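You operate a simulated robot arm through the tools that you are given. There is no shell and no other tool.

You run a simulated robot arm. Do the job below in one go: nothing can be reset, and whatever is moved stays where it is left.

Task
Put one 35 g portion and one yolk in the TASTE cup.
Fine: the cup stays on the slide, pulled out.

Only the result counts: the job must be done as asked and must still hold three seconds after the hand-in. Knocking over, shifting, dropping, spilling or breaking anything else fails it.

Robot
A 7-joint arm with a two-finger parallel gripper, fixed in place. Base frame: the origin is on the floor under the middle of its stand, x ahead of it, y to its left, z up; the work surface is at about z = 83. Readings come in cm, degrees, newtons and seconds.
With the tool pointing down near the work surface it reaches from about 10 to 64 cm from the base axis. Its first joint turns from -66.0 to 66.0 degrees. Payload 1.57 kg.
Tool frame: the origin (TCP) lies between the finger pads and is the grasp point; the fingertips stand 3 cm ahead of it; z points along the fingers, y is the line along which they close. Largest opening 8 cm; finger width 1.7, thickness 1.2; the body of the gripper, 4 by 8.2 cm, starts 8 cm behind the TCP.
Orientation is that of the tool frame in the base frame, as a unit quaternion [w, x, y, z]. With the fingers straight down and closing along the base's y, the tool's x points along the base's -x, its y along +y and its z along -z.

Tools
- The arm moves only by the tool move_arm. Its argument "moves" is a list of rows, each a list of 7 numbers: the opening, from 0 (shut) to 1 (fully open), then the shift along the tool's x, y, z in cm, then the turn, a rotation vector about the tool's x, y, z in degrees. In form: [[grip, dx, dy, dz, ax, ay, az], ...]. A call has 1 to 20 rows; each row is the pose to reach, as a shift and turn from the pose commanded when the call began, along the tool's axes at that moment. Each row takes 0.2 s and may step no farther than 5 cm and 8.6 degrees from the row before; otherwise, or with a gripper value out of range, the whole call is refused. Where a pose cannot be reached the arm comes as near as it can. A force on the tool above 70 N (or 10 N above the force at the start of the call, whichever is more), or a blocked arm, ends the call early, and 0.2 s more pass. Each finger travels about 7.2 cm/s and halts on what it meets, pressing with about 20 N; the grip force reading is that of the motor and also rises with nothing between the fingers. The clock runs only during rows and for 0.2 s after the last one: add rows that repeat a pose to give the fingers time. The reply holds the time, the measured pose of the TCP, the force on the tool along the base axes, the opening and the grip force, in the units named above and with some noise, with the torque about the TCP (base axes, N m) and any sound that the robot's microphone picked up.
- Cameras (640 x 400 px; columns grow to the right, rows downward): "scene" is fixed at [5.02, 41.09, 141.13]; the picture's right is [-0.83, -0.56, 0.00], its down [-0.31, 0.46, -0.83] and it looks along [0.47, -0.69, -0.55] (base axes); focal length 327 px, centre (320, 200). "wrist" rides on the gripper at [7.2, -0.7, -12.2] in the tool frame; the picture's right is [0.09, 1.00, 0.00], its down [-0.84, 0.08, -0.54] and it looks along [-0.54, 0.05, 0.84] (tool axes); focal length 238 px, centre (320, 200). There is no depth. A picture from a camera that has moved, and an enlarged one, comes with that camera's place and axes in the base frame and with its lens. The place of the scene camera against the robot may be out by one fixed shift of up to 2.5 cm in any direction.
- get_image(camera): a new picture of that camera. No time passes.
- close_up(camera, box): a new picture of the part [left, top, right, bottom] of that camera's present view, enlarged. No time passes.
- close_job(): hands the job in; it is judged then, once.

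Places have to be worked out from the pictures, the camera data and where the tool is seen. Open the gripper and draw the arm clear of the work before you hand the job in, unless the task says otherwise.

The tools are called as a command line: name --pt "numbers of a row" for each row, then --argument value for the rest, lists and objects as JSON in quotes. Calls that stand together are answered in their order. move_arm: Moves the arm, as the interface text tells. Its arguments: {"type":"object","properties":{"moves":{"type":"array","items":{"type":"array","items":{"type":"number"}}}},"required":["moves"]} The other tools are called the same way: get_image (camera) takes a picture; close_up (camera, box) takes an enlarged picture of a part of a camera's view; close_job () hands the job in.

At the start:

```text
clock: 0.0
ee_pos: [38.69, -3.66, 123.34]
ee_rot: [-0.001, 0.0, 1.0, 0.0]
force: [-0.2, 0.1, -0.8]
ft_torque: [0.0, -0.02, -0.02]
gripper_width: 8.0
grip_force: 0.0
```

scene: 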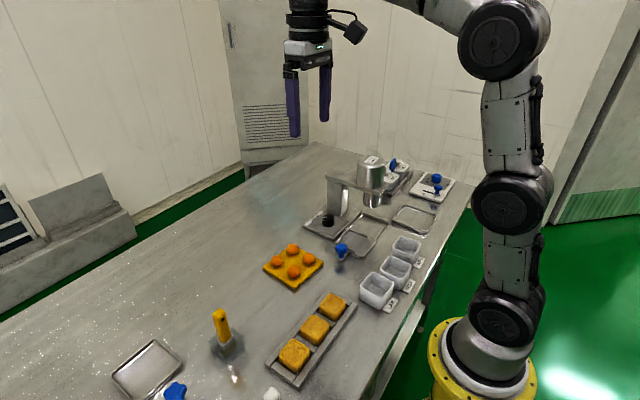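
wrist: 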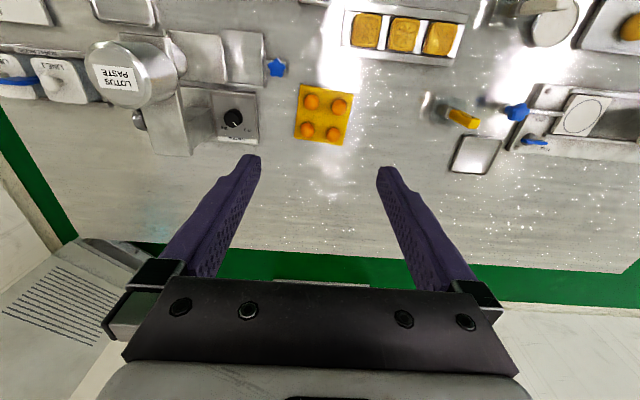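

I start by looking at the whole bench closely from both cameras to find the TASTE cup, the dispenser, the yolks and any labels.

close_up --camera "scene" --box '[290, 140, 470, 250]'

close_up --camera "scene" --box '[240, 220, 440, 345]'

close_up --camera "scene" --box '[100, 290, 300, 400]'

close_up --camera "wrist" --box '[0, 0, 280, 175]'

close_up --camera "wrist" --box '[400, 0, 640, 175]'

```text
3.56 times, centred on (380, 195) of scene
camera zoom: at [5.02, 41.09, 141.13], right [-0.83, -0.56, 0.0], down [-0.31, 0.46, -0.83], along [0.47, -0.69, -0.55], focal length 1163 px, centre (107, 218)
```

zoom: 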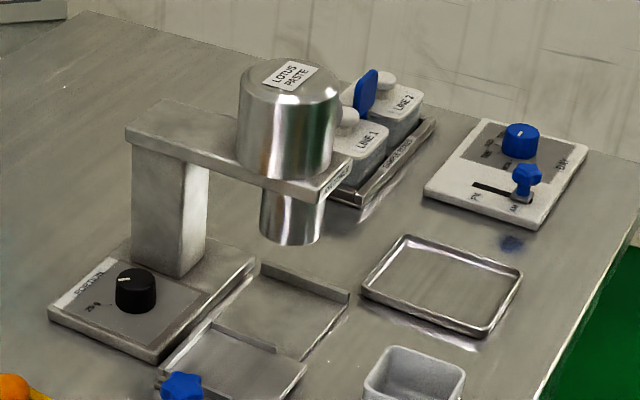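

```text
3.20 times, centred on (340, 282) of scene
camera zoom: at [5.02, 41.09, 141.13], right [-0.83, -0.56, 0.0], down [-0.31, 0.46, -0.83], along [0.47, -0.69, -0.55], focal length 1047 px, centre (256, -64)
```

zoom: 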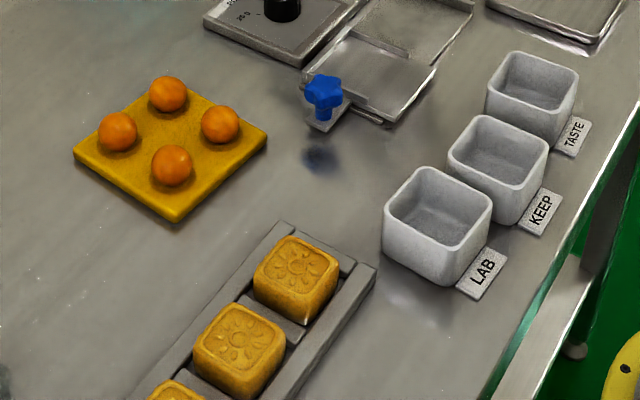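

```text
3.20 times, centred on (200, 345) of scene
camera zoom: at [5.02, 41.09, 141.13], right [-0.83, -0.56, 0.0], down [-0.31, 0.46, -0.83], along [0.47, -0.69, -0.55], focal length 1047 px, centre (704, -264)
```

zoom: 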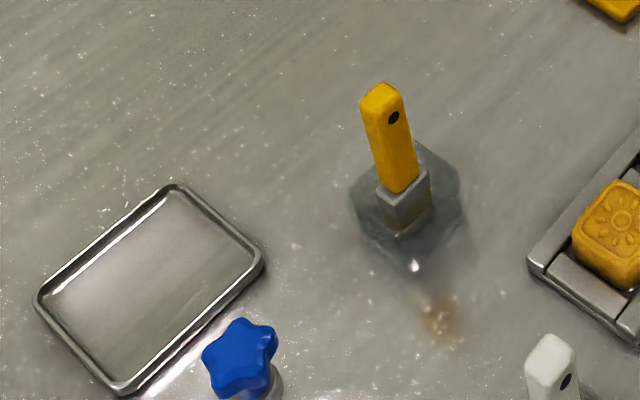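

```text
2.29 times, centred on (140, 88) of wrist
camera zoom: at [31.44, -4.34, 135.65], right [-0.09, 1.0, 0.0], down [0.84, 0.08, 0.54], along [0.54, 0.05, -0.84], focal length 545 px, centre (731, 457)
```

zoom: 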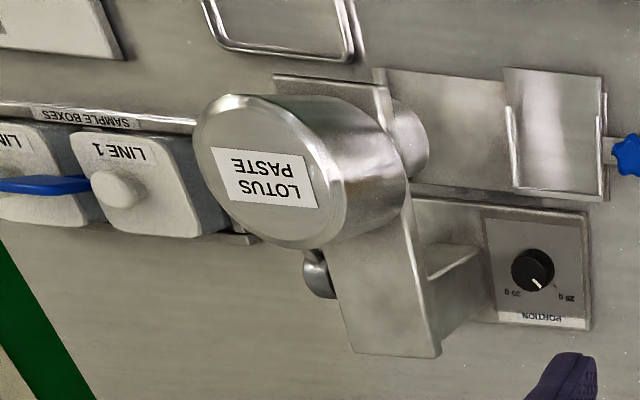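

```text
2.29 times, centred on (520, 88) of wrist
camera zoom: at [31.44, -4.34, 135.65], right [-0.09, 1.0, 0.0], down [0.84, 0.08, 0.54], along [0.54, 0.05, -0.84], focal length 545 px, centre (-137, 457)
```

zoom: 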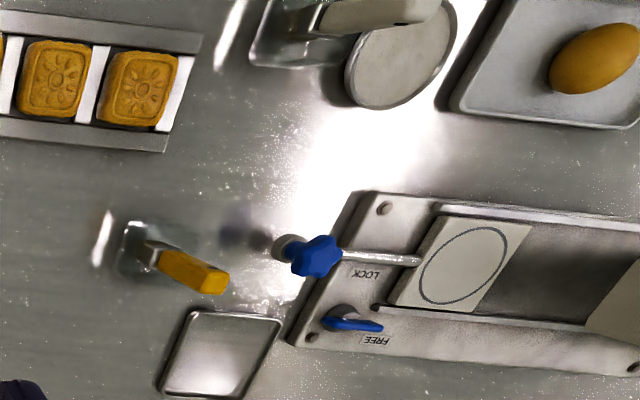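

The scene shows a LOTUS PASTE dispenser with a PORTION dial (25 g / 35 g), a slide with a blue star knob in front of it, cups LAB/KEEP/TASTE near the base edge and four yolks on a yellow mat. I move the wrist camera back, staying high, to see the cups and slide from above.

move_arm --pt "1 4 -3 0 0 0 0" --pt "1 8 -6 0 0 0 0" --pt "1 12 -9 0 0 0 0" --pt "1 16 -12 0 0 0 0" --pt "1 16 -12 0 0 0 0"

get_image --camera "wrist"

get_image --camera "scene"

```text
clock: 1.2
ee_pos: [22.83, -15.46, 123.2]
ee_rot: [0.001, 0.001, 1.0, -0.001]
force: [0.0, -0.2, -0.2]
ft_torque: [-0.01, 0.02, 0.0]
gripper_width: 7.98
grip_force: 0.1
```

```text
taken
camera wrist: at [15.62, -16.21, 135.47], right [-0.09, 1.0, 0.0], down [0.84, 0.08, 0.54], along [0.54, 0.05, -0.84], focal length 238 px, centre (320, 200)
```

wrist: 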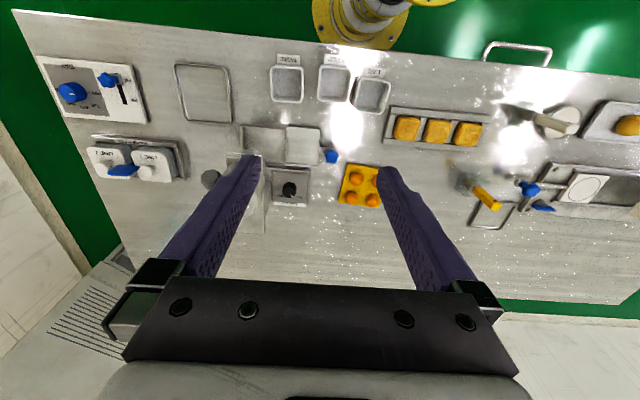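

```text
taken
```

scene: 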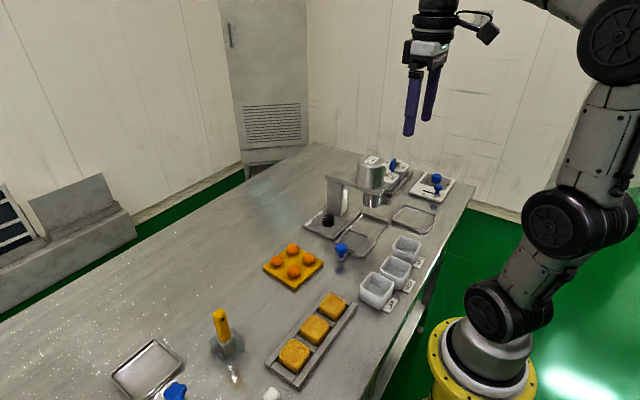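

The whole bench is now in the wrist view. I enlarge the cups, the slide, the dial, the panel and the right-hand part to read their labels and positions.

close_up --camera "wrist" --box '[160, 40, 400, 190]'

close_up --camera "wrist" --box '[225, 110, 353, 190]'

close_up --camera "wrist" --box '[20, 40, 212, 160]'

close_up --camera "wrist" --box '[440, 80, 640, 230]'

close_up --camera "wrist" --box '[250, 160, 330, 210]'

close_up --camera "scene" --box '[300, 200, 380, 250]'

```text
2.67 times, centred on (280, 115) of wrist
camera zoom: at [15.62, -16.21, 135.47], right [-0.09, 1.0, 0.0], down [0.84, 0.08, 0.54], along [0.54, 0.05, -0.84], focal length 636 px, centre (427, 427)
```

zoom: 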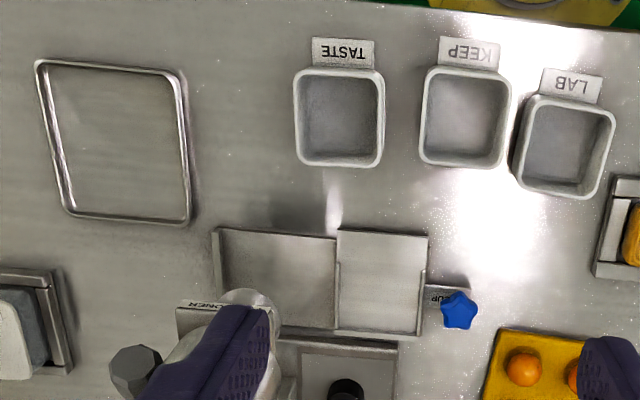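

```text
5.00 times, centred on (289, 150) of wrist
camera zoom: at [15.62, -16.21, 135.47], right [-0.09, 1.0, 0.0], down [0.84, 0.08, 0.54], along [0.54, 0.05, -0.84], focal length 1192 px, centre (475, 450)
```

zoom: 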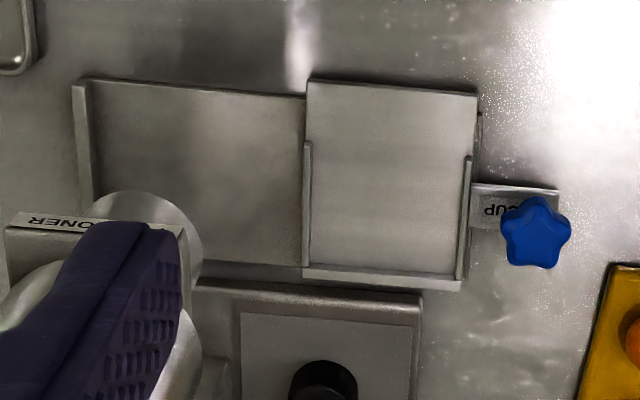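

```text
3.33 times, centred on (116, 100) of wrist
camera zoom: at [15.62, -16.21, 135.47], right [-0.09, 1.0, 0.0], down [0.84, 0.08, 0.54], along [0.54, 0.05, -0.84], focal length 794 px, centre (1000, 533)
```

zoom: 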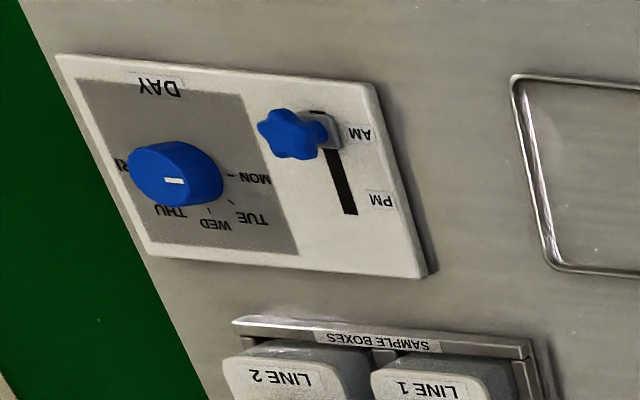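

```text
2.67 times, centred on (540, 155) of wrist
camera zoom: at [15.62, -16.21, 135.47], right [-0.09, 1.0, 0.0], down [0.84, 0.08, 0.54], along [0.54, 0.05, -0.84], focal length 636 px, centre (-267, 320)
```

zoom: 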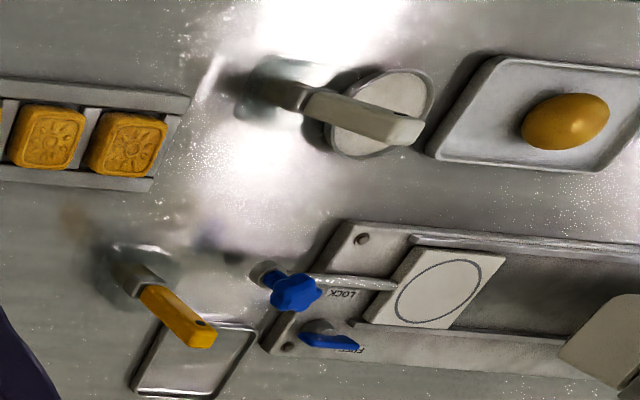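

```text
8.00 times, centred on (290, 185) of wrist
camera zoom: at [15.62, -16.21, 135.47], right [-0.09, 1.0, 0.0], down [0.84, 0.08, 0.54], along [0.54, 0.05, -0.84], focal length 1907 px, centre (560, 320)
```

zoom: 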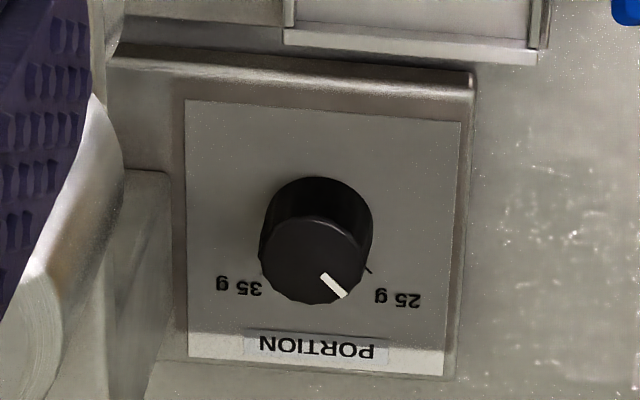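

```text
8.00 times, centred on (340, 225) of scene
camera zoom: at [5.02, 41.09, 141.13], right [-0.83, -0.56, 0.0], down [-0.31, 0.46, -0.83], along [0.47, -0.69, -0.55], focal length 2616 px, centre (160, 0)
```

zoom: 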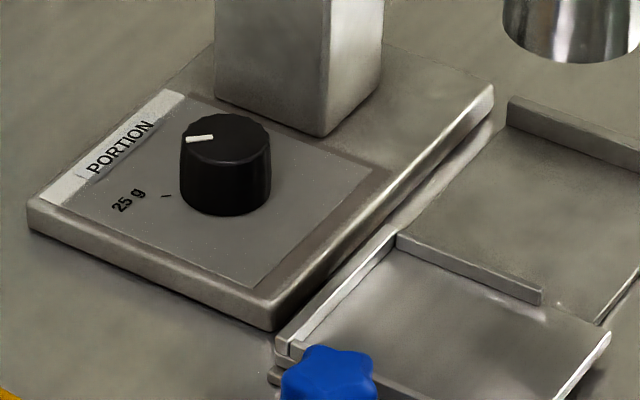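

The dial pointer sits on the 25 g tick, so it must be turned toward 35 g (clockwise from above). I judge the dial at about (45.8, -20.9, top 86), the slide's star knob at about (35.1, -11.9, 87.3) and the TASTE cup at about (21.8, -21.7). I move closer, still well above everything, to measure the dial, column and slide.

move_arm --pt "1 -4.5 0 1.5 0 0 0" --pt "1 -9 0 3 0 0 0" --pt "1 -13.5 0 5 0 0 0" --pt "1 -18 0 7 0 0 0" --pt "1 -20 0 9 0 0 0" --pt "1 -20 0 9 0 0 0"

get_image --camera "wrist"

get_image --camera "scene"

```text
clock: 2.6
ee_pos: [42.69, -15.74, 114.43]
ee_rot: [0.0, 0.0, 1.0, 0.001]
force: [-0.6, -0.5, -0.7]
ft_torque: [-0.02, 0.03, -0.01]
gripper_width: 7.99
grip_force: 0.1
```

```text
taken
camera wrist: at [35.44, -16.37, 126.68], right [-0.09, 1.0, 0.0], down [0.84, 0.08, 0.54], along [0.54, 0.05, -0.84], focal length 238 px, centre (320, 200)
```

wrist: 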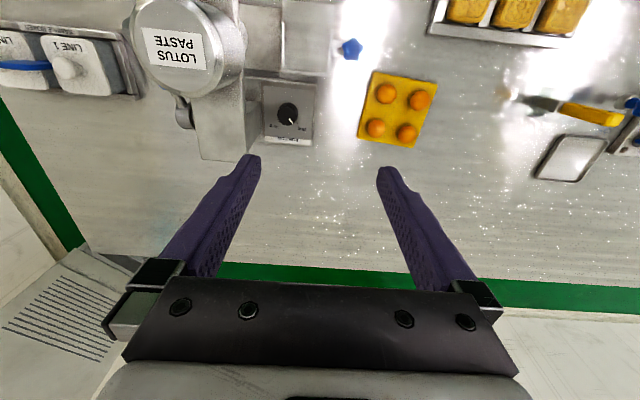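

```text
taken
```

scene: 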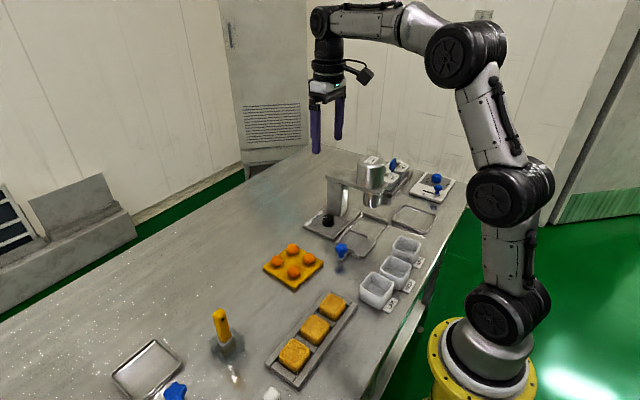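

From here the dial and dispenser column are visible from above. I enlarge both.

close_up --camera "wrist" --box '[130, 0, 370, 165]'

close_up --camera "wrist" --box '[245, 70, 335, 150]'

close_up --camera "wrist" --box '[330, 30, 450, 160]'

close_up --camera "scene" --box '[300, 140, 450, 260]'

```text
2.42 times, centred on (250, 82) of wrist
camera zoom: at [35.44, -16.37, 126.68], right [-0.09, 1.0, 0.0], down [0.84, 0.08, 0.54], along [0.54, 0.05, -0.84], focal length 578 px, centre (490, 485)
```

zoom: 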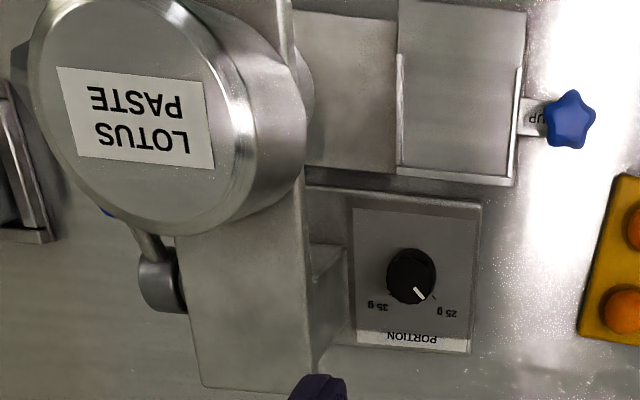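

```text
5.00 times, centred on (290, 110) of wrist
camera zoom: at [35.44, -16.37, 126.68], right [-0.09, 1.0, 0.0], down [0.84, 0.08, 0.54], along [0.54, 0.05, -0.84], focal length 1192 px, centre (470, 650)
```

zoom: 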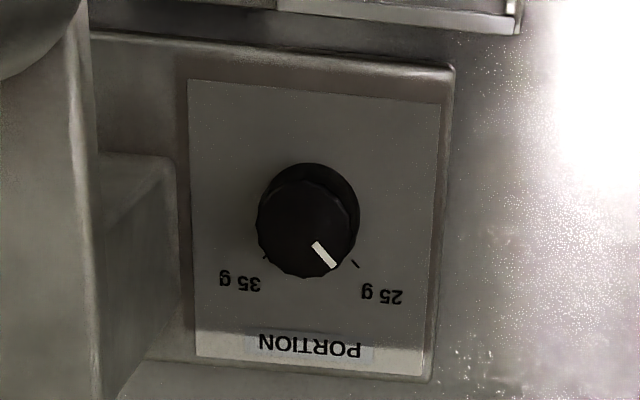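

```text
3.08 times, centred on (390, 95) of wrist
camera zoom: at [35.44, -16.37, 126.68], right [-0.09, 1.0, 0.0], down [0.84, 0.08, 0.54], along [0.54, 0.05, -0.84], focal length 733 px, centre (105, 523)
```

zoom: 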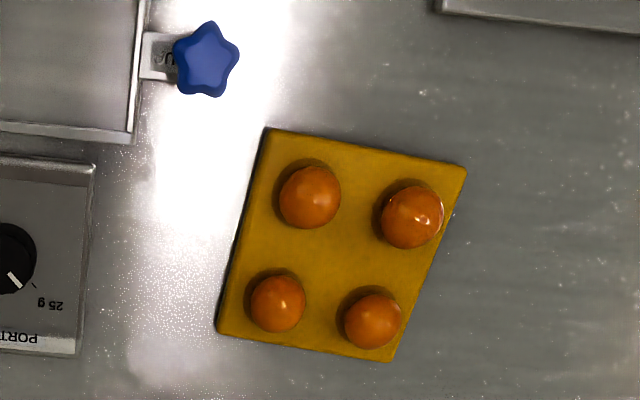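

```text
3.33 times, centred on (375, 200) of scene
camera zoom: at [5.02, 41.09, 141.13], right [-0.83, -0.56, 0.0], down [-0.31, 0.46, -0.83], along [0.47, -0.69, -0.55], focal length 1090 px, centre (137, 200)
```

zoom: 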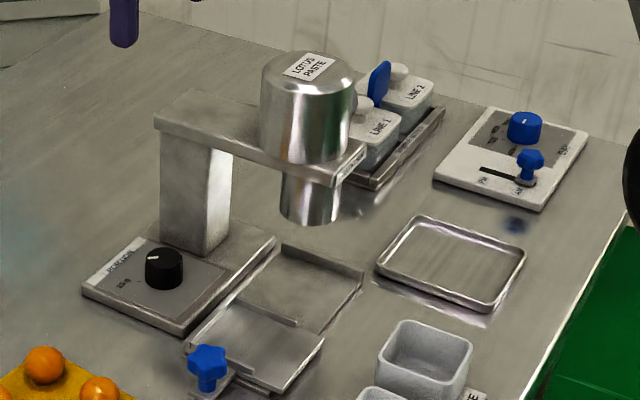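

The two ticks compute to about (46.85, -19.3) and (46.9, -22.45), so the dial axis is near (45.27, -20.85) and it needs 90° clockwise seen from above. The dispenser's top plate edge (y≈-24, z≈97) is close, so I will turn the dial with the tool leaned away toward +y. First I move above the dial with a 45° yaw.

move_arm --pt "0.8 -0.35 -0.77 2.2 0 0 7.5" --pt "0.7 -0.7 -1.53 4.4 0 0 15" --pt "0.65 -1.04 -2.3 6.6 0 0 22.5" --pt "0.65 -1.39 -3.06 8.8 0 0 30" --pt "0.65 -1.73 -3.83 11 0 0 37.5" --pt "0.65 -2.08 -4.59 12.5 0 0 45" --pt "0.65 -2.08 -4.59 12.5 0 0 45"

get_image --camera "wrist"

get_image --camera "scene"

```text
clock: 4.2
ee_pos: [44.74, -20.25, 101.77]
ee_rot: [0.0, 0.383, 0.924, 0.0]
force: [-0.5, -0.1, 1.0]
ft_torque: [-0.02, -0.01, 0.02]
gripper_width: 5.21
grip_force: 0.1
```

```text
taken
camera wrist: at [39.2, -15.69, 114.07], right [0.64, 0.77, 0.0], down [0.65, -0.54, 0.54], along [0.42, -0.35, -0.84], focal length 238 px, centre (320, 200)
```

wrist: 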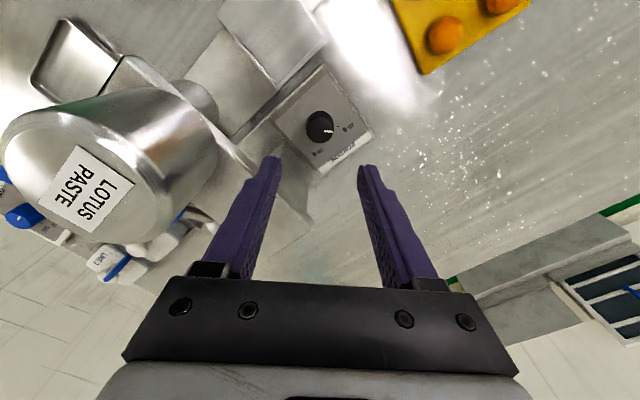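

```text
taken
```

scene: 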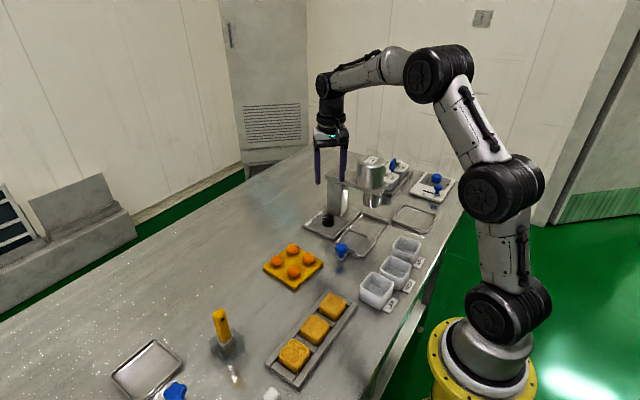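

The yaw went as planned and the dial lies just ahead of the fingers. I tilt the tool 20° (body leaning toward +y/-x) and then check alignment.

move_arm --pt "0.65 0 0 0 0 -7 0" --pt "0.65 0 0 0 0 -14 0" --pt "0.65 0 0 0 0 -20 0" --pt "0.65 0 0 0 0 -20 0"

get_image --camera "wrist"

close_up --camera "wrist" --box '[240, 40, 440, 180]'

close_up --camera "scene" --box '[280, 110, 440, 230]'

```text
clock: 5.2
ee_pos: [44.69, -20.11, 101.78]
ee_rot: [0.161, 0.376, 0.91, -0.067]
force: [0.8, -0.1, 0.2]
ft_torque: [-0.03, 0.01, 0.0]
gripper_width: 5.21
grip_force: 0.1
```

```text
taken
camera wrist: at [36.49, -13.01, 110.95], right [0.64, 0.77, -0.03], down [0.48, -0.37, 0.8], along [0.6, -0.53, -0.6], focal length 238 px, centre (320, 200)
```

wrist: 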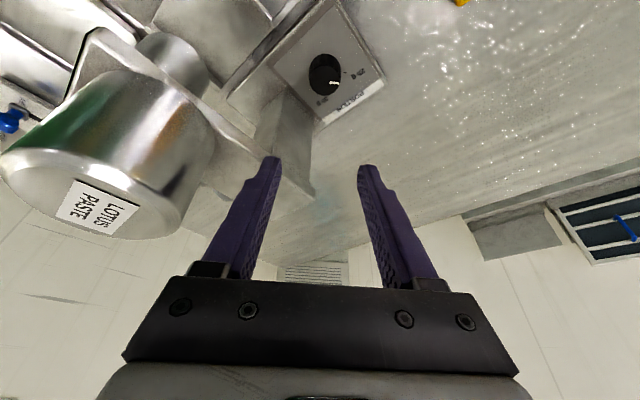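

```text
2.86 times, centred on (340, 110) of wrist
camera zoom: at [36.49, -13.01, 110.95], right [0.64, 0.77, -0.03], down [0.48, -0.37, 0.8], along [0.6, -0.53, -0.6], focal length 681 px, centre (263, 457)
```

zoom: 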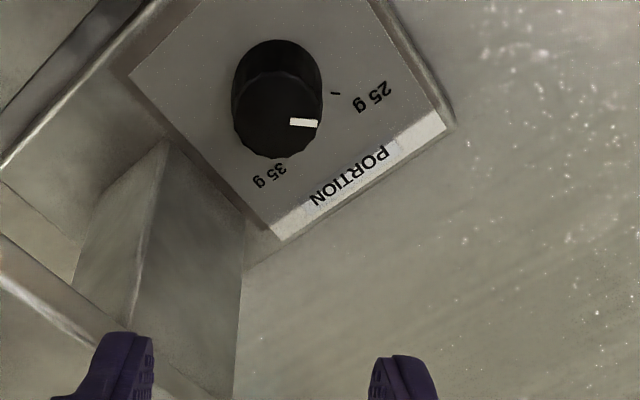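

```text
3.33 times, centred on (360, 170) of scene
camera zoom: at [5.02, 41.09, 141.13], right [-0.83, -0.56, 0.0], down [-0.31, 0.46, -0.83], along [0.47, -0.69, -0.55], focal length 1090 px, centre (187, 300)
```

zoom: 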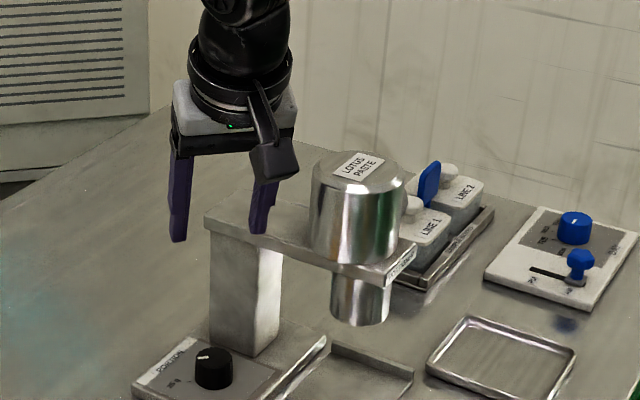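

The dial computes again to about (45.3, -20.85), with its top near z 87.2 and the panel near 84.4. I back off along the lean and come in along the tool axis so the fingers pass clear of the top plate, stopping about 3 cm short to check alignment.

move_arm --pt "0.6 4.586 -0.035 -0.07 0 0 0" --pt "0.6 4.586 -0.035 2.5 0 0 0" --pt "0.6 4.586 -0.035 5 0 0 0" --pt "0.6 4.586 -0.035 7.5 0 0 0" --pt "0.6 4.586 -0.035 9.5 0 0 0" --pt "0.6 4.586 -0.035 9.5 0 0 0"

get_image --camera "wrist"

close_up --camera "wrist" --box '[240, 60, 400, 180]'

close_up --camera "scene" --box '[280, 130, 440, 250]'

```text
clock: 6.6
ee_pos: [43.92, -19.54, 91.36]
ee_rot: [0.161, 0.377, 0.91, -0.066]
force: [-0.8, -0.3, 0.1]
ft_torque: [0.01, 0.0, 0.04]
gripper_width: 4.79
grip_force: 0.0
```

```text
taken
camera wrist: at [35.68, -12.23, 100.43], right [0.64, 0.77, -0.03], down [0.48, -0.37, 0.8], along [0.6, -0.53, -0.6], focal length 238 px, centre (320, 200)
```

wrist: 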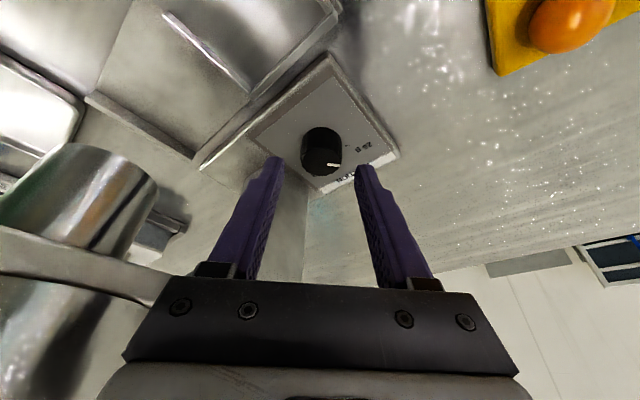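

```text
3.33 times, centred on (320, 120) of wrist
camera zoom: at [35.68, -12.23, 100.43], right [0.64, 0.77, -0.03], down [0.48, -0.37, 0.8], along [0.6, -0.53, -0.6], focal length 794 px, centre (320, 467)
```

zoom: 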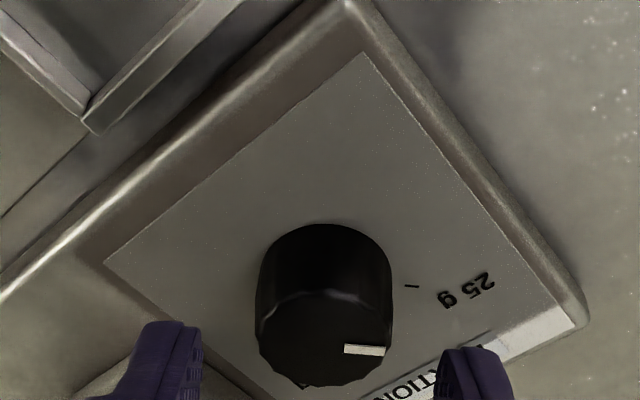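

```text
3.33 times, centred on (360, 190) of scene
camera zoom: at [5.02, 41.09, 141.13], right [-0.83, -0.56, 0.0], down [-0.31, 0.46, -0.83], along [0.47, -0.69, -0.55], focal length 1090 px, centre (187, 233)
```

zoom: 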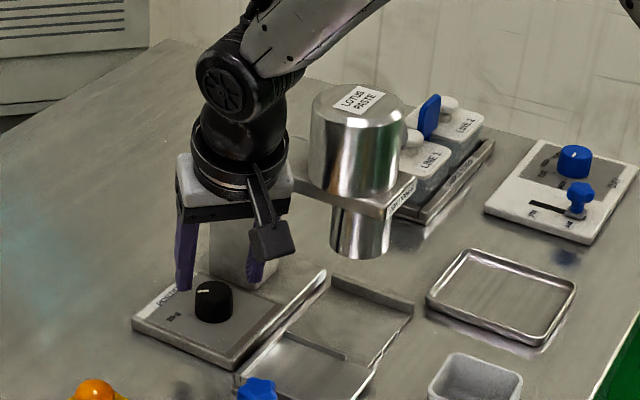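

The dial sits centred between the fingers to about 1 mm. I advance the last 3.4 cm and close on it.

move_arm --pt "0.6 0 0 1.2 0 0 0" --pt "0.6 0 0 2.4 0 0 0" --pt "0.6 0 0 3.4 0 0 0" --pt "0.6 0 0 3.4 0 0 0" --pt "0.3 0 0 3.4 0 0 0" --pt "0.3 0 0 3.4 0 0 0" --pt "0.3 0 0 3.4 0 0 0"

get_image --camera "wrist"

close_up --camera "scene" --box '[280, 160, 400, 250]'

```text
clock: 8.2
ee_pos: [44.74, -20.21, 88.2]
ee_rot: [0.16, 0.377, 0.91, -0.066]
force: [5.3, 1.9, -3.8]
ft_torque: [0.01, -0.19, 0.05]
gripper_width: 3.21
grip_force: 40.6
```

```text
taken
camera wrist: at [36.57, -12.99, 97.32], right [0.64, 0.77, -0.03], down [0.48, -0.37, 0.8], along [0.6, -0.53, -0.6], focal length 238 px, centre (320, 200)
```

wrist: 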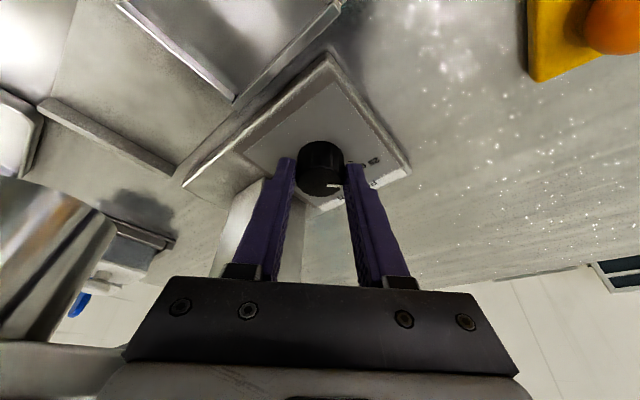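

```text
4.44 times, centred on (340, 205) of scene
camera zoom: at [5.04, 41.1, 141.13], right [-0.83, -0.56, 0.0], down [-0.31, 0.46, -0.83], along [0.47, -0.69, -0.55], focal length 1454 px, centre (231, 178)
```

zoom: 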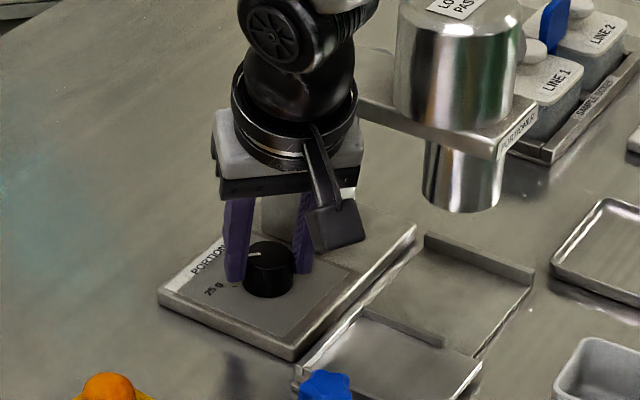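

The dial is held (3.21 cm). I now turn it 90° clockwise about its own axis, moving the TCP around the axis by the 0.7 cm offset as I go.

move_arm --pt "0.3 -0.007 0.1 0.002 2.8 0 7.69" --pt "0.3 -0.027 0.197 0.01 5.6 0 15.37" --pt "0.3 -0.06 0.291 0.022 8.39 0 23.06" --pt "0.3 -0.105 0.379 0.038 11.19 0 30.75" --pt "0.3 -0.161 0.458 0.059 13.99 0 38.44" --pt "0.3 -0.227 0.529 0.083 16.79 0 46.13" --pt "0.3 -0.302 0.589 0.11 19.59 0 53.82" --pt "0.3 -0.385 0.637 0.14 22.38 0 61.51" --pt "0.3 -0.473 0.672 0.172 25.18 0 69.2" --pt "0.3 -0.564 0.693 0.205 27.98 0 76.88" --pt "0.3 -0.658 0.7 0.239 30.78 0 84.57" --pt "0.3 -0.658 0.7 0.239 30.78 0 84.57"

get_image --camera "wrist"

close_up --camera "scene" --box '[280, 160, 400, 250]'

```text
clock: 10.8
ee_pos: [45.86, -20.35, 88.23]
ee_rot: [0.068, 0.91, 0.377, -0.157]
force: [21.2, 16.8, 3.4]
ft_torque: [0.0, -0.23, 0.22]
gripper_width: 3.2
grip_force: 40.0
```

```text
taken
camera wrist: at [53.15, -12.06, 97.4], right [0.77, -0.64, -0.03], down [-0.38, -0.48, 0.79], along [-0.52, -0.6, -0.61], focal length 238 px, centre (320, 200)
```

wrist: 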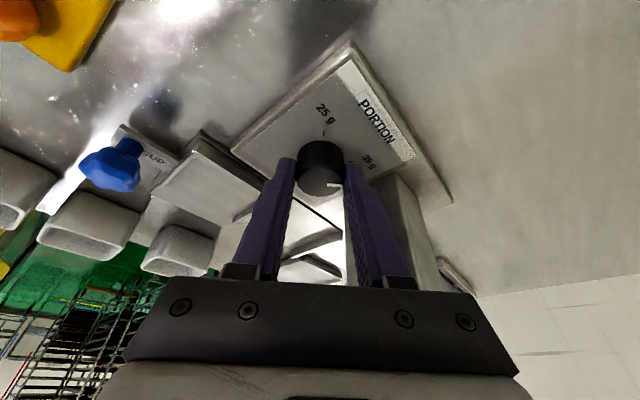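

```text
4.44 times, centred on (340, 205) of scene
camera zoom: at [5.07, 41.14, 141.11], right [-0.83, -0.56, 0.0], down [-0.31, 0.46, -0.83], along [0.47, -0.69, -0.55], focal length 1454 px, centre (231, 178)
```

zoom: 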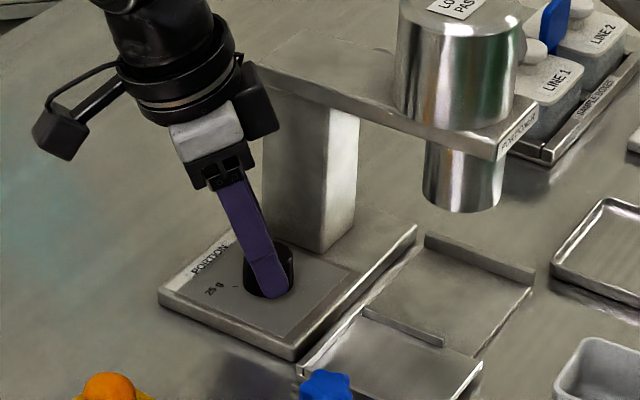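

The turn completed; there is some sideways load from the offset. I check the pointer before releasing.

close_up --camera "wrist" --box '[260, 90, 400, 210]'

```text
3.33 times, centred on (330, 150) of wrist
camera zoom: at [53.15, -12.06, 97.4], right [0.77, -0.64, -0.03], down [-0.38, -0.48, 0.79], along [-0.52, -0.6, -0.61], focal length 794 px, centre (287, 367)
```

zoom: 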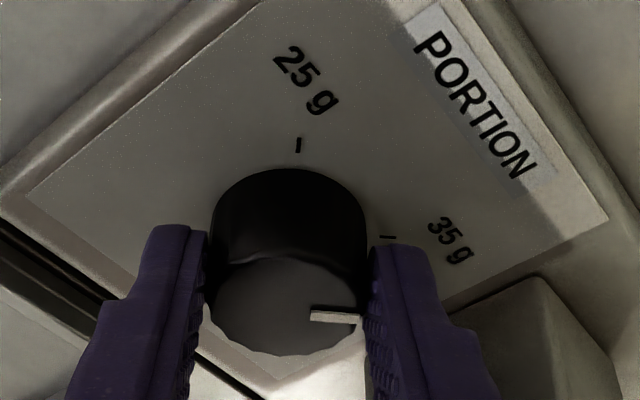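

The pointer now points at the 35 g tick. I open the fingers and back straight out along the tool axis.

move_arm --pt "0.55 0 0 0 0 0 0" --pt "0.55 0 0 0 0 0 0" --pt "0.55 0 0 -2 0 0 0" --pt "0.55 0 0 -5 0 0 0" --pt "0.55 0 0 -9 0 0 0" --pt "0.55 0 0 -13 0 0 0" --pt "0.55 0 0 -13 0 0 0"

get_image --camera "wrist"

close_up --camera "wrist" --box '[240, 40, 400, 160]'

close_up --camera "scene" --box '[300, 190, 380, 250]'

```text
clock: 12.4
ee_pos: [48.98, -17.08, 100.47]
ee_rot: [0.066, 0.91, 0.377, -0.16]
force: [0.1, -0.4, -0.2]
ft_torque: [0.0, 0.01, -0.02]
gripper_width: 4.39
grip_force: 0.1
```

```text
taken
camera wrist: at [56.21, -9.01, 109.63], right [0.77, -0.64, -0.03], down [-0.37, -0.48, 0.8], along [-0.53, -0.6, -0.6], focal length 238 px, centre (320, 200)
```

wrist: 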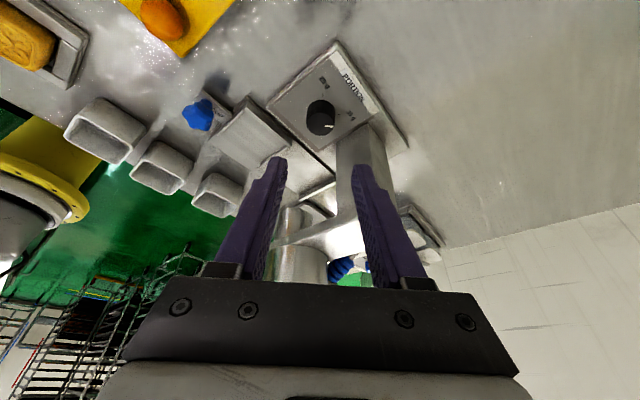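

```text
3.33 times, centred on (320, 100) of wrist
camera zoom: at [56.21, -9.01, 109.63], right [0.77, -0.64, -0.03], down [-0.37, -0.48, 0.8], along [-0.53, -0.6, -0.6], focal length 794 px, centre (320, 533)
```

zoom: 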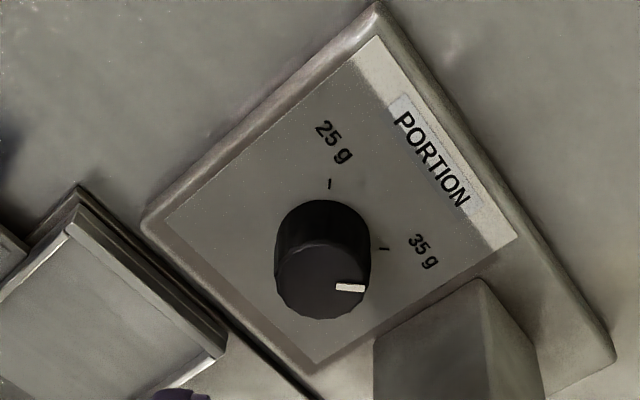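

```text
6.67 times, centred on (340, 220) of scene
camera zoom: at [5.02, 41.09, 141.13], right [-0.83, -0.56, 0.0], down [-0.31, 0.46, -0.83], along [0.47, -0.69, -0.55], focal length 2180 px, centre (187, 67)
```

zoom: 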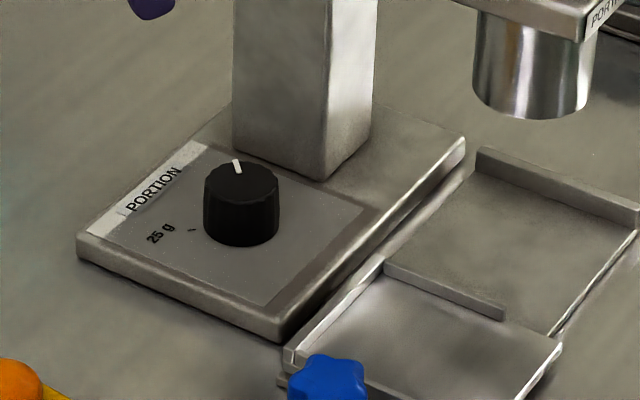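

The pointer lines up with the 35 g tick in both views, so the dial is set. Now I straighten the tool and rise, before travelling to the TASTE cup.

move_arm --pt "0.9 -1.03 0 -2.82 0 7 0" --pt "0.9 -2.05 0 -5.64 0 14 0" --pt "0.9 -3.42 0 -9.4 0 20 0" --pt "0.9 -3.42 0 -9.4 0 20 0"

move_arm --pt "0.95 -3.18 -2.27 0 0 0 -6.43" --pt "0.95 -6.36 -4.54 0 0 0 -12.86" --pt "0.95 -9.54 -6.81 0 0 0 -19.29" --pt "0.95 -12.73 -9.09 0 0 0 -25.71" --pt "0.95 -15.91 -11.36 0 0 0 -32.14" --pt "0.95 -19.09 -13.63 0 0 0 -38.57" --pt "0.95 -22.27 -15.9 0 0 0 -45" --pt "0.95 -22.27 -15.9 0 0 0 -45"

get_image --camera "wrist"

get_image --camera "scene"

```text
clock: 13.4
ee_pos: [48.92, -17.12, 110.32]
ee_rot: [0.0, 0.924, 0.382, 0.002]
force: [-0.5, -0.6, 0.0]
ft_torque: [-0.02, 0.01, 0.0]
gripper_width: 7.22
grip_force: 0.0
```

```text
clock: 15.2
ee_pos: [21.75, -21.8, 110.14]
ee_rot: [0.001, 0.706, 0.708, 0.0]
force: [0.3, -0.2, -0.1]
ft_torque: [-0.01, 0.0, 0.01]
gripper_width: 7.6
grip_force: 0.1
```

```text
taken
camera wrist: at [21.07, -14.62, 122.5], right [1.0, 0.09, 0.0], down [0.08, -0.84, 0.54], along [0.05, -0.54, -0.84], focal length 238 px, centre (320, 200)
```

wrist: 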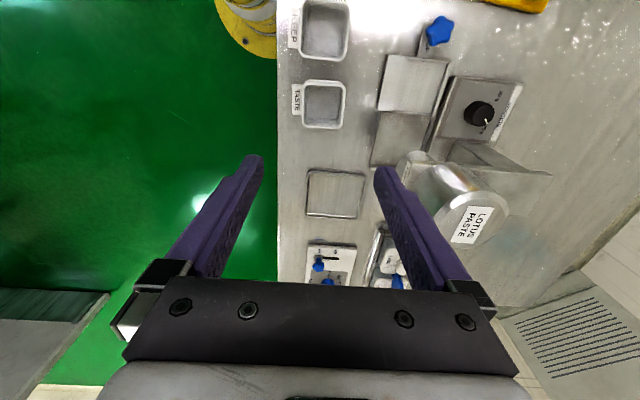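

```text
taken
```

scene: 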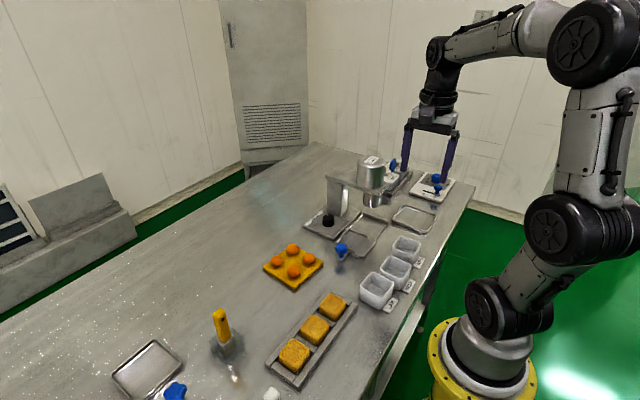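

The tool is now vertical and closes along x, above the TASTE cup area. I enlarge the cup, the slide and the nozzle from here to pin their positions.

close_up --camera "wrist" --box '[270, 60, 390, 150]'

close_up --camera "wrist" --box '[350, 0, 550, 150]'

close_up --camera "scene" --box '[355, 220, 435, 310]'

```text
4.44 times, centred on (330, 105) of wrist
camera zoom: at [21.07, -14.62, 122.5], right [1.0, 0.09, 0.0], down [0.08, -0.84, 0.54], along [0.05, -0.54, -0.84], focal length 1059 px, centre (276, 622)
```

zoom: 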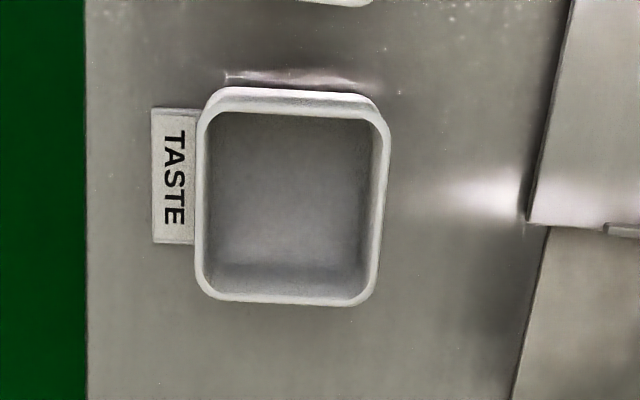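

```text
2.67 times, centred on (450, 75) of wrist
camera zoom: at [21.07, -14.62, 122.5], right [1.0, 0.09, 0.0], down [0.08, -0.84, 0.54], along [0.05, -0.54, -0.84], focal length 636 px, centre (-27, 533)
```

zoom: 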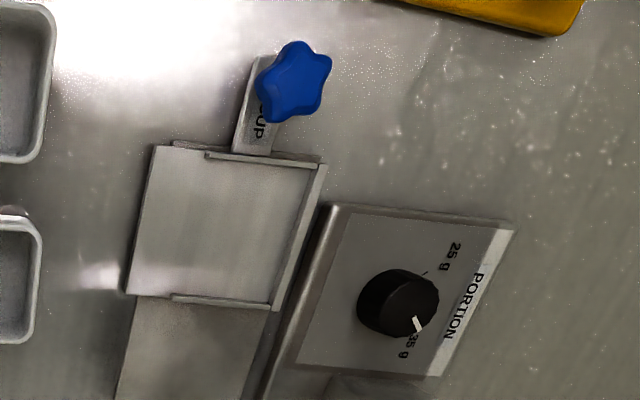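

```text
4.44 times, centred on (395, 265) of scene
camera zoom: at [5.02, 41.09, 141.13], right [-0.83, -0.56, 0.0], down [-0.31, 0.46, -0.83], along [0.47, -0.69, -0.55], focal length 1454 px, centre (-13, -89)
```

zoom: 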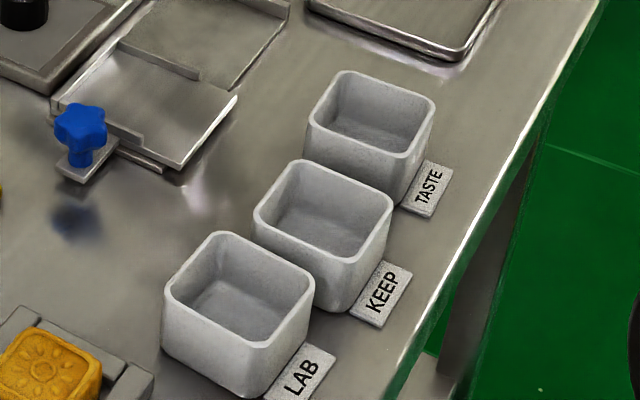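

From two views the TASTE cup's rim centre is about (22.17, -21.77) with the rim near z 86.4 and about 6 cm wide, aligned with the axes. I descend over it and stop with the fingertips a few cm above the rim to check alignment.

move_arm --pt "1 0 0.1 4.5 0 0 0" --pt "1 0 0.2 9 0 0 0" --pt "1 0 0.25 13.5 0 0 0" --pt "1 0 0.25 17 0 0 0" --pt "1 0 0.25 17 0 0 0"

get_image --camera "wrist"

close_up --camera "scene" --box '[350, 180, 470, 290]'

```text
clock: 16.4
ee_pos: [22.27, -21.5, 93.46]
ee_rot: [0.0, 0.707, 0.707, 0.001]
force: [0.5, -0.2, 0.0]
ft_torque: [0.01, 0.0, 0.01]
gripper_width: 8.01
grip_force: 0.0
```

```text
taken
camera wrist: at [21.5, -14.42, 105.75], right [1.0, 0.09, 0.0], down [0.08, -0.84, 0.54], along [0.05, -0.54, -0.84], focal length 238 px, centre (320, 200)
```

wrist: 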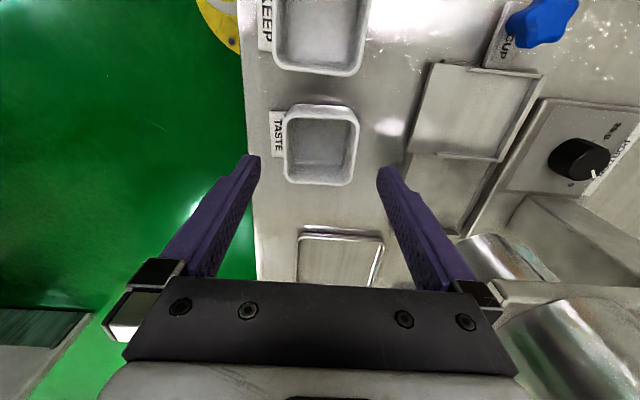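

```text
3.64 times, centred on (410, 235) of scene
camera zoom: at [5.02, 41.09, 141.13], right [-0.83, -0.56, 0.0], down [-0.31, 0.46, -0.83], along [0.47, -0.69, -0.55], focal length 1189 px, centre (-7, 73)
```

zoom: 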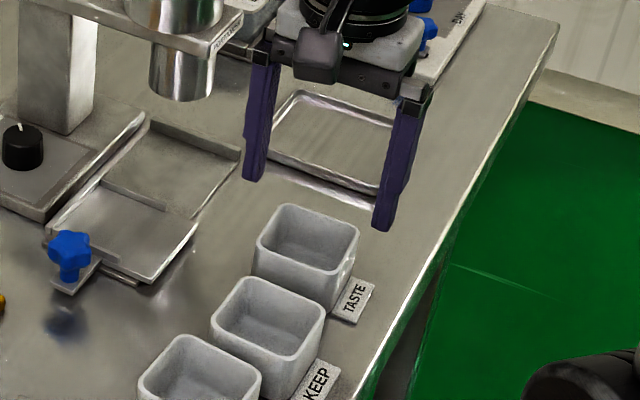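

I enlarge the cup in this view to refine its centre and rim height.

close_up --camera "wrist" --box '[240, 80, 400, 200]'

```text
3.33 times, centred on (320, 140) of wrist
camera zoom: at [21.5, -14.42, 105.75], right [1.0, 0.09, 0.0], down [0.08, -0.84, 0.54], along [0.05, -0.54, -0.84], focal length 794 px, centre (320, 400)
```

zoom: 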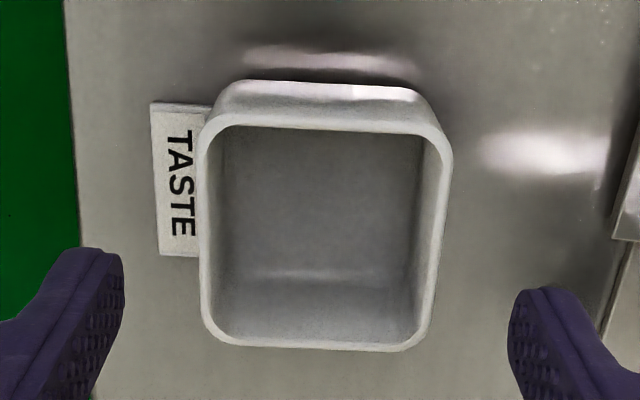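

The cup centre is about (22.2, -21.75) with the rim near z 87 and near-vertical walls. I lower to put the fingertips at about z 84.6 (above the tag lying on the table) and close on the cup.

move_arm --pt "1 -0.05 0 2 0 0 0" --pt "1 -0.08 0 4 0 0 0" --pt "1 -0.08 0 5.7 0 0 0" --pt "1 -0.08 0 5.7 0 0 0" --pt "0.68 -0.08 0 5.7 0 0 0" --pt "0.68 -0.08 0 5.7 0 0 0" --pt "0.68 -0.08 0 5.7 0 0 0"

get_image --camera "wrist"

close_up --camera "scene" --box '[350, 180, 470, 290]'

```text
clock: 18.0
ee_pos: [22.21, -21.77, 87.65]
ee_rot: [-0.001, 0.707, 0.707, -0.001]
force: [-0.5, -0.1, 0.0]
ft_torque: [-0.01, 0.01, -0.01]
gripper_width: 5.96
grip_force: 20.2
```

```text
taken
camera wrist: at [21.51, -14.62, 99.94], right [1.0, 0.09, 0.0], down [0.08, -0.84, 0.54], along [0.05, -0.54, -0.84], focal length 238 px, centre (320, 200)
```

wrist: 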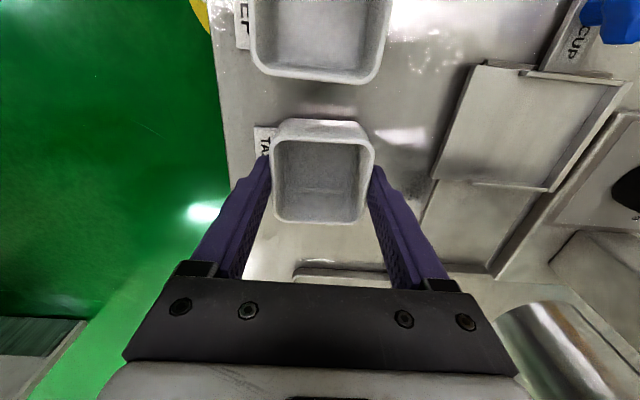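

```text
3.64 times, centred on (410, 235) of scene
camera zoom: at [5.02, 41.09, 141.13], right [-0.83, -0.56, 0.0], down [-0.31, 0.46, -0.83], along [0.47, -0.69, -0.55], focal length 1189 px, centre (-7, 73)
```

zoom: 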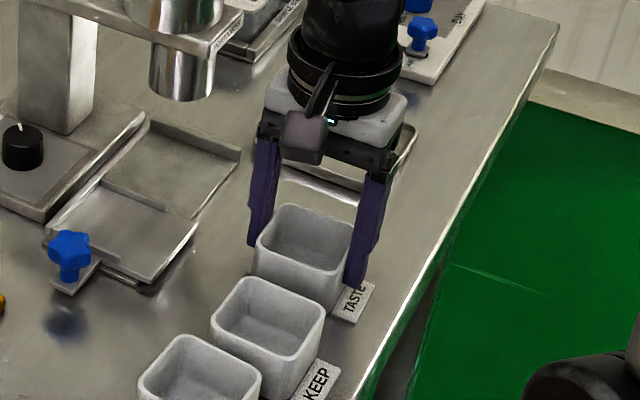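

The cup is held at 5.96 cm width. I lift it gently straight up 6 cm and check.

move_arm --pt "0.68 0 0 -0.7 0 0 0" --pt "0.68 0 0 -1.6 0 0 0" --pt "0.68 0 0 -3 0 0 0" --pt "0.68 0 0 -4.5 0 0 0" --pt "0.68 0 0 -6 0 0 0" --pt "0.68 0 0 -6 0 0 0"

get_image --camera "wrist"

get_image --camera "scene"

close_up --camera "wrist" --box '[370, 0, 640, 200]'

```text
clock: 19.4
ee_pos: [22.04, -21.67, 93.62]
ee_rot: [0.0, 0.707, 0.707, -0.001]
force: [0.4, -0.6, -1.2]
ft_torque: [-0.01, 0.01, -0.03]
gripper_width: 5.95
grip_force: 19.9
```

```text
taken
camera wrist: at [21.48, -14.58, 105.89], right [1.0, 0.09, 0.0], down [0.08, -0.84, 0.54], along [0.05, -0.54, -0.84], focal length 238 px, centre (320, 200)
```

wrist: 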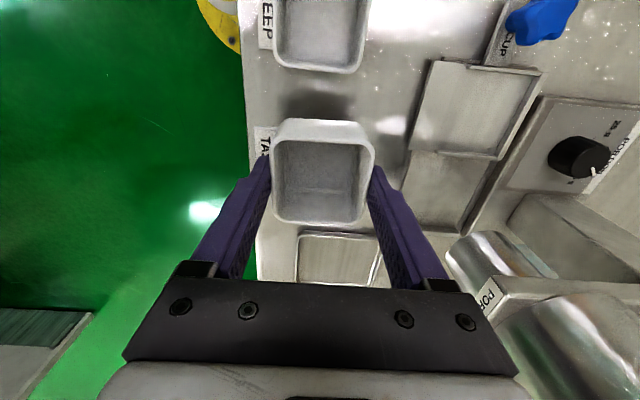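

```text
taken
```

scene: 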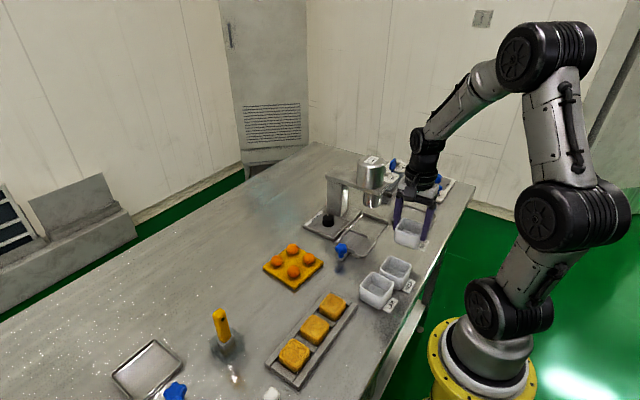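

```text
2.00 times, centred on (505, 100) of wrist
camera zoom: at [21.48, -14.58, 105.89], right [1.0, 0.09, 0.0], down [0.08, -0.84, 0.54], along [0.05, -0.54, -0.84], focal length 477 px, centre (-50, 400)
```

zoom: 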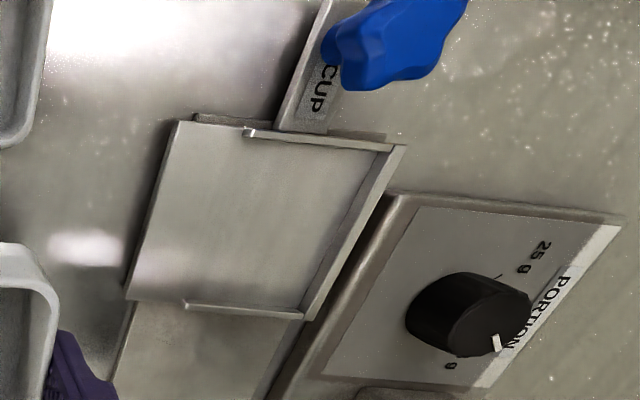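

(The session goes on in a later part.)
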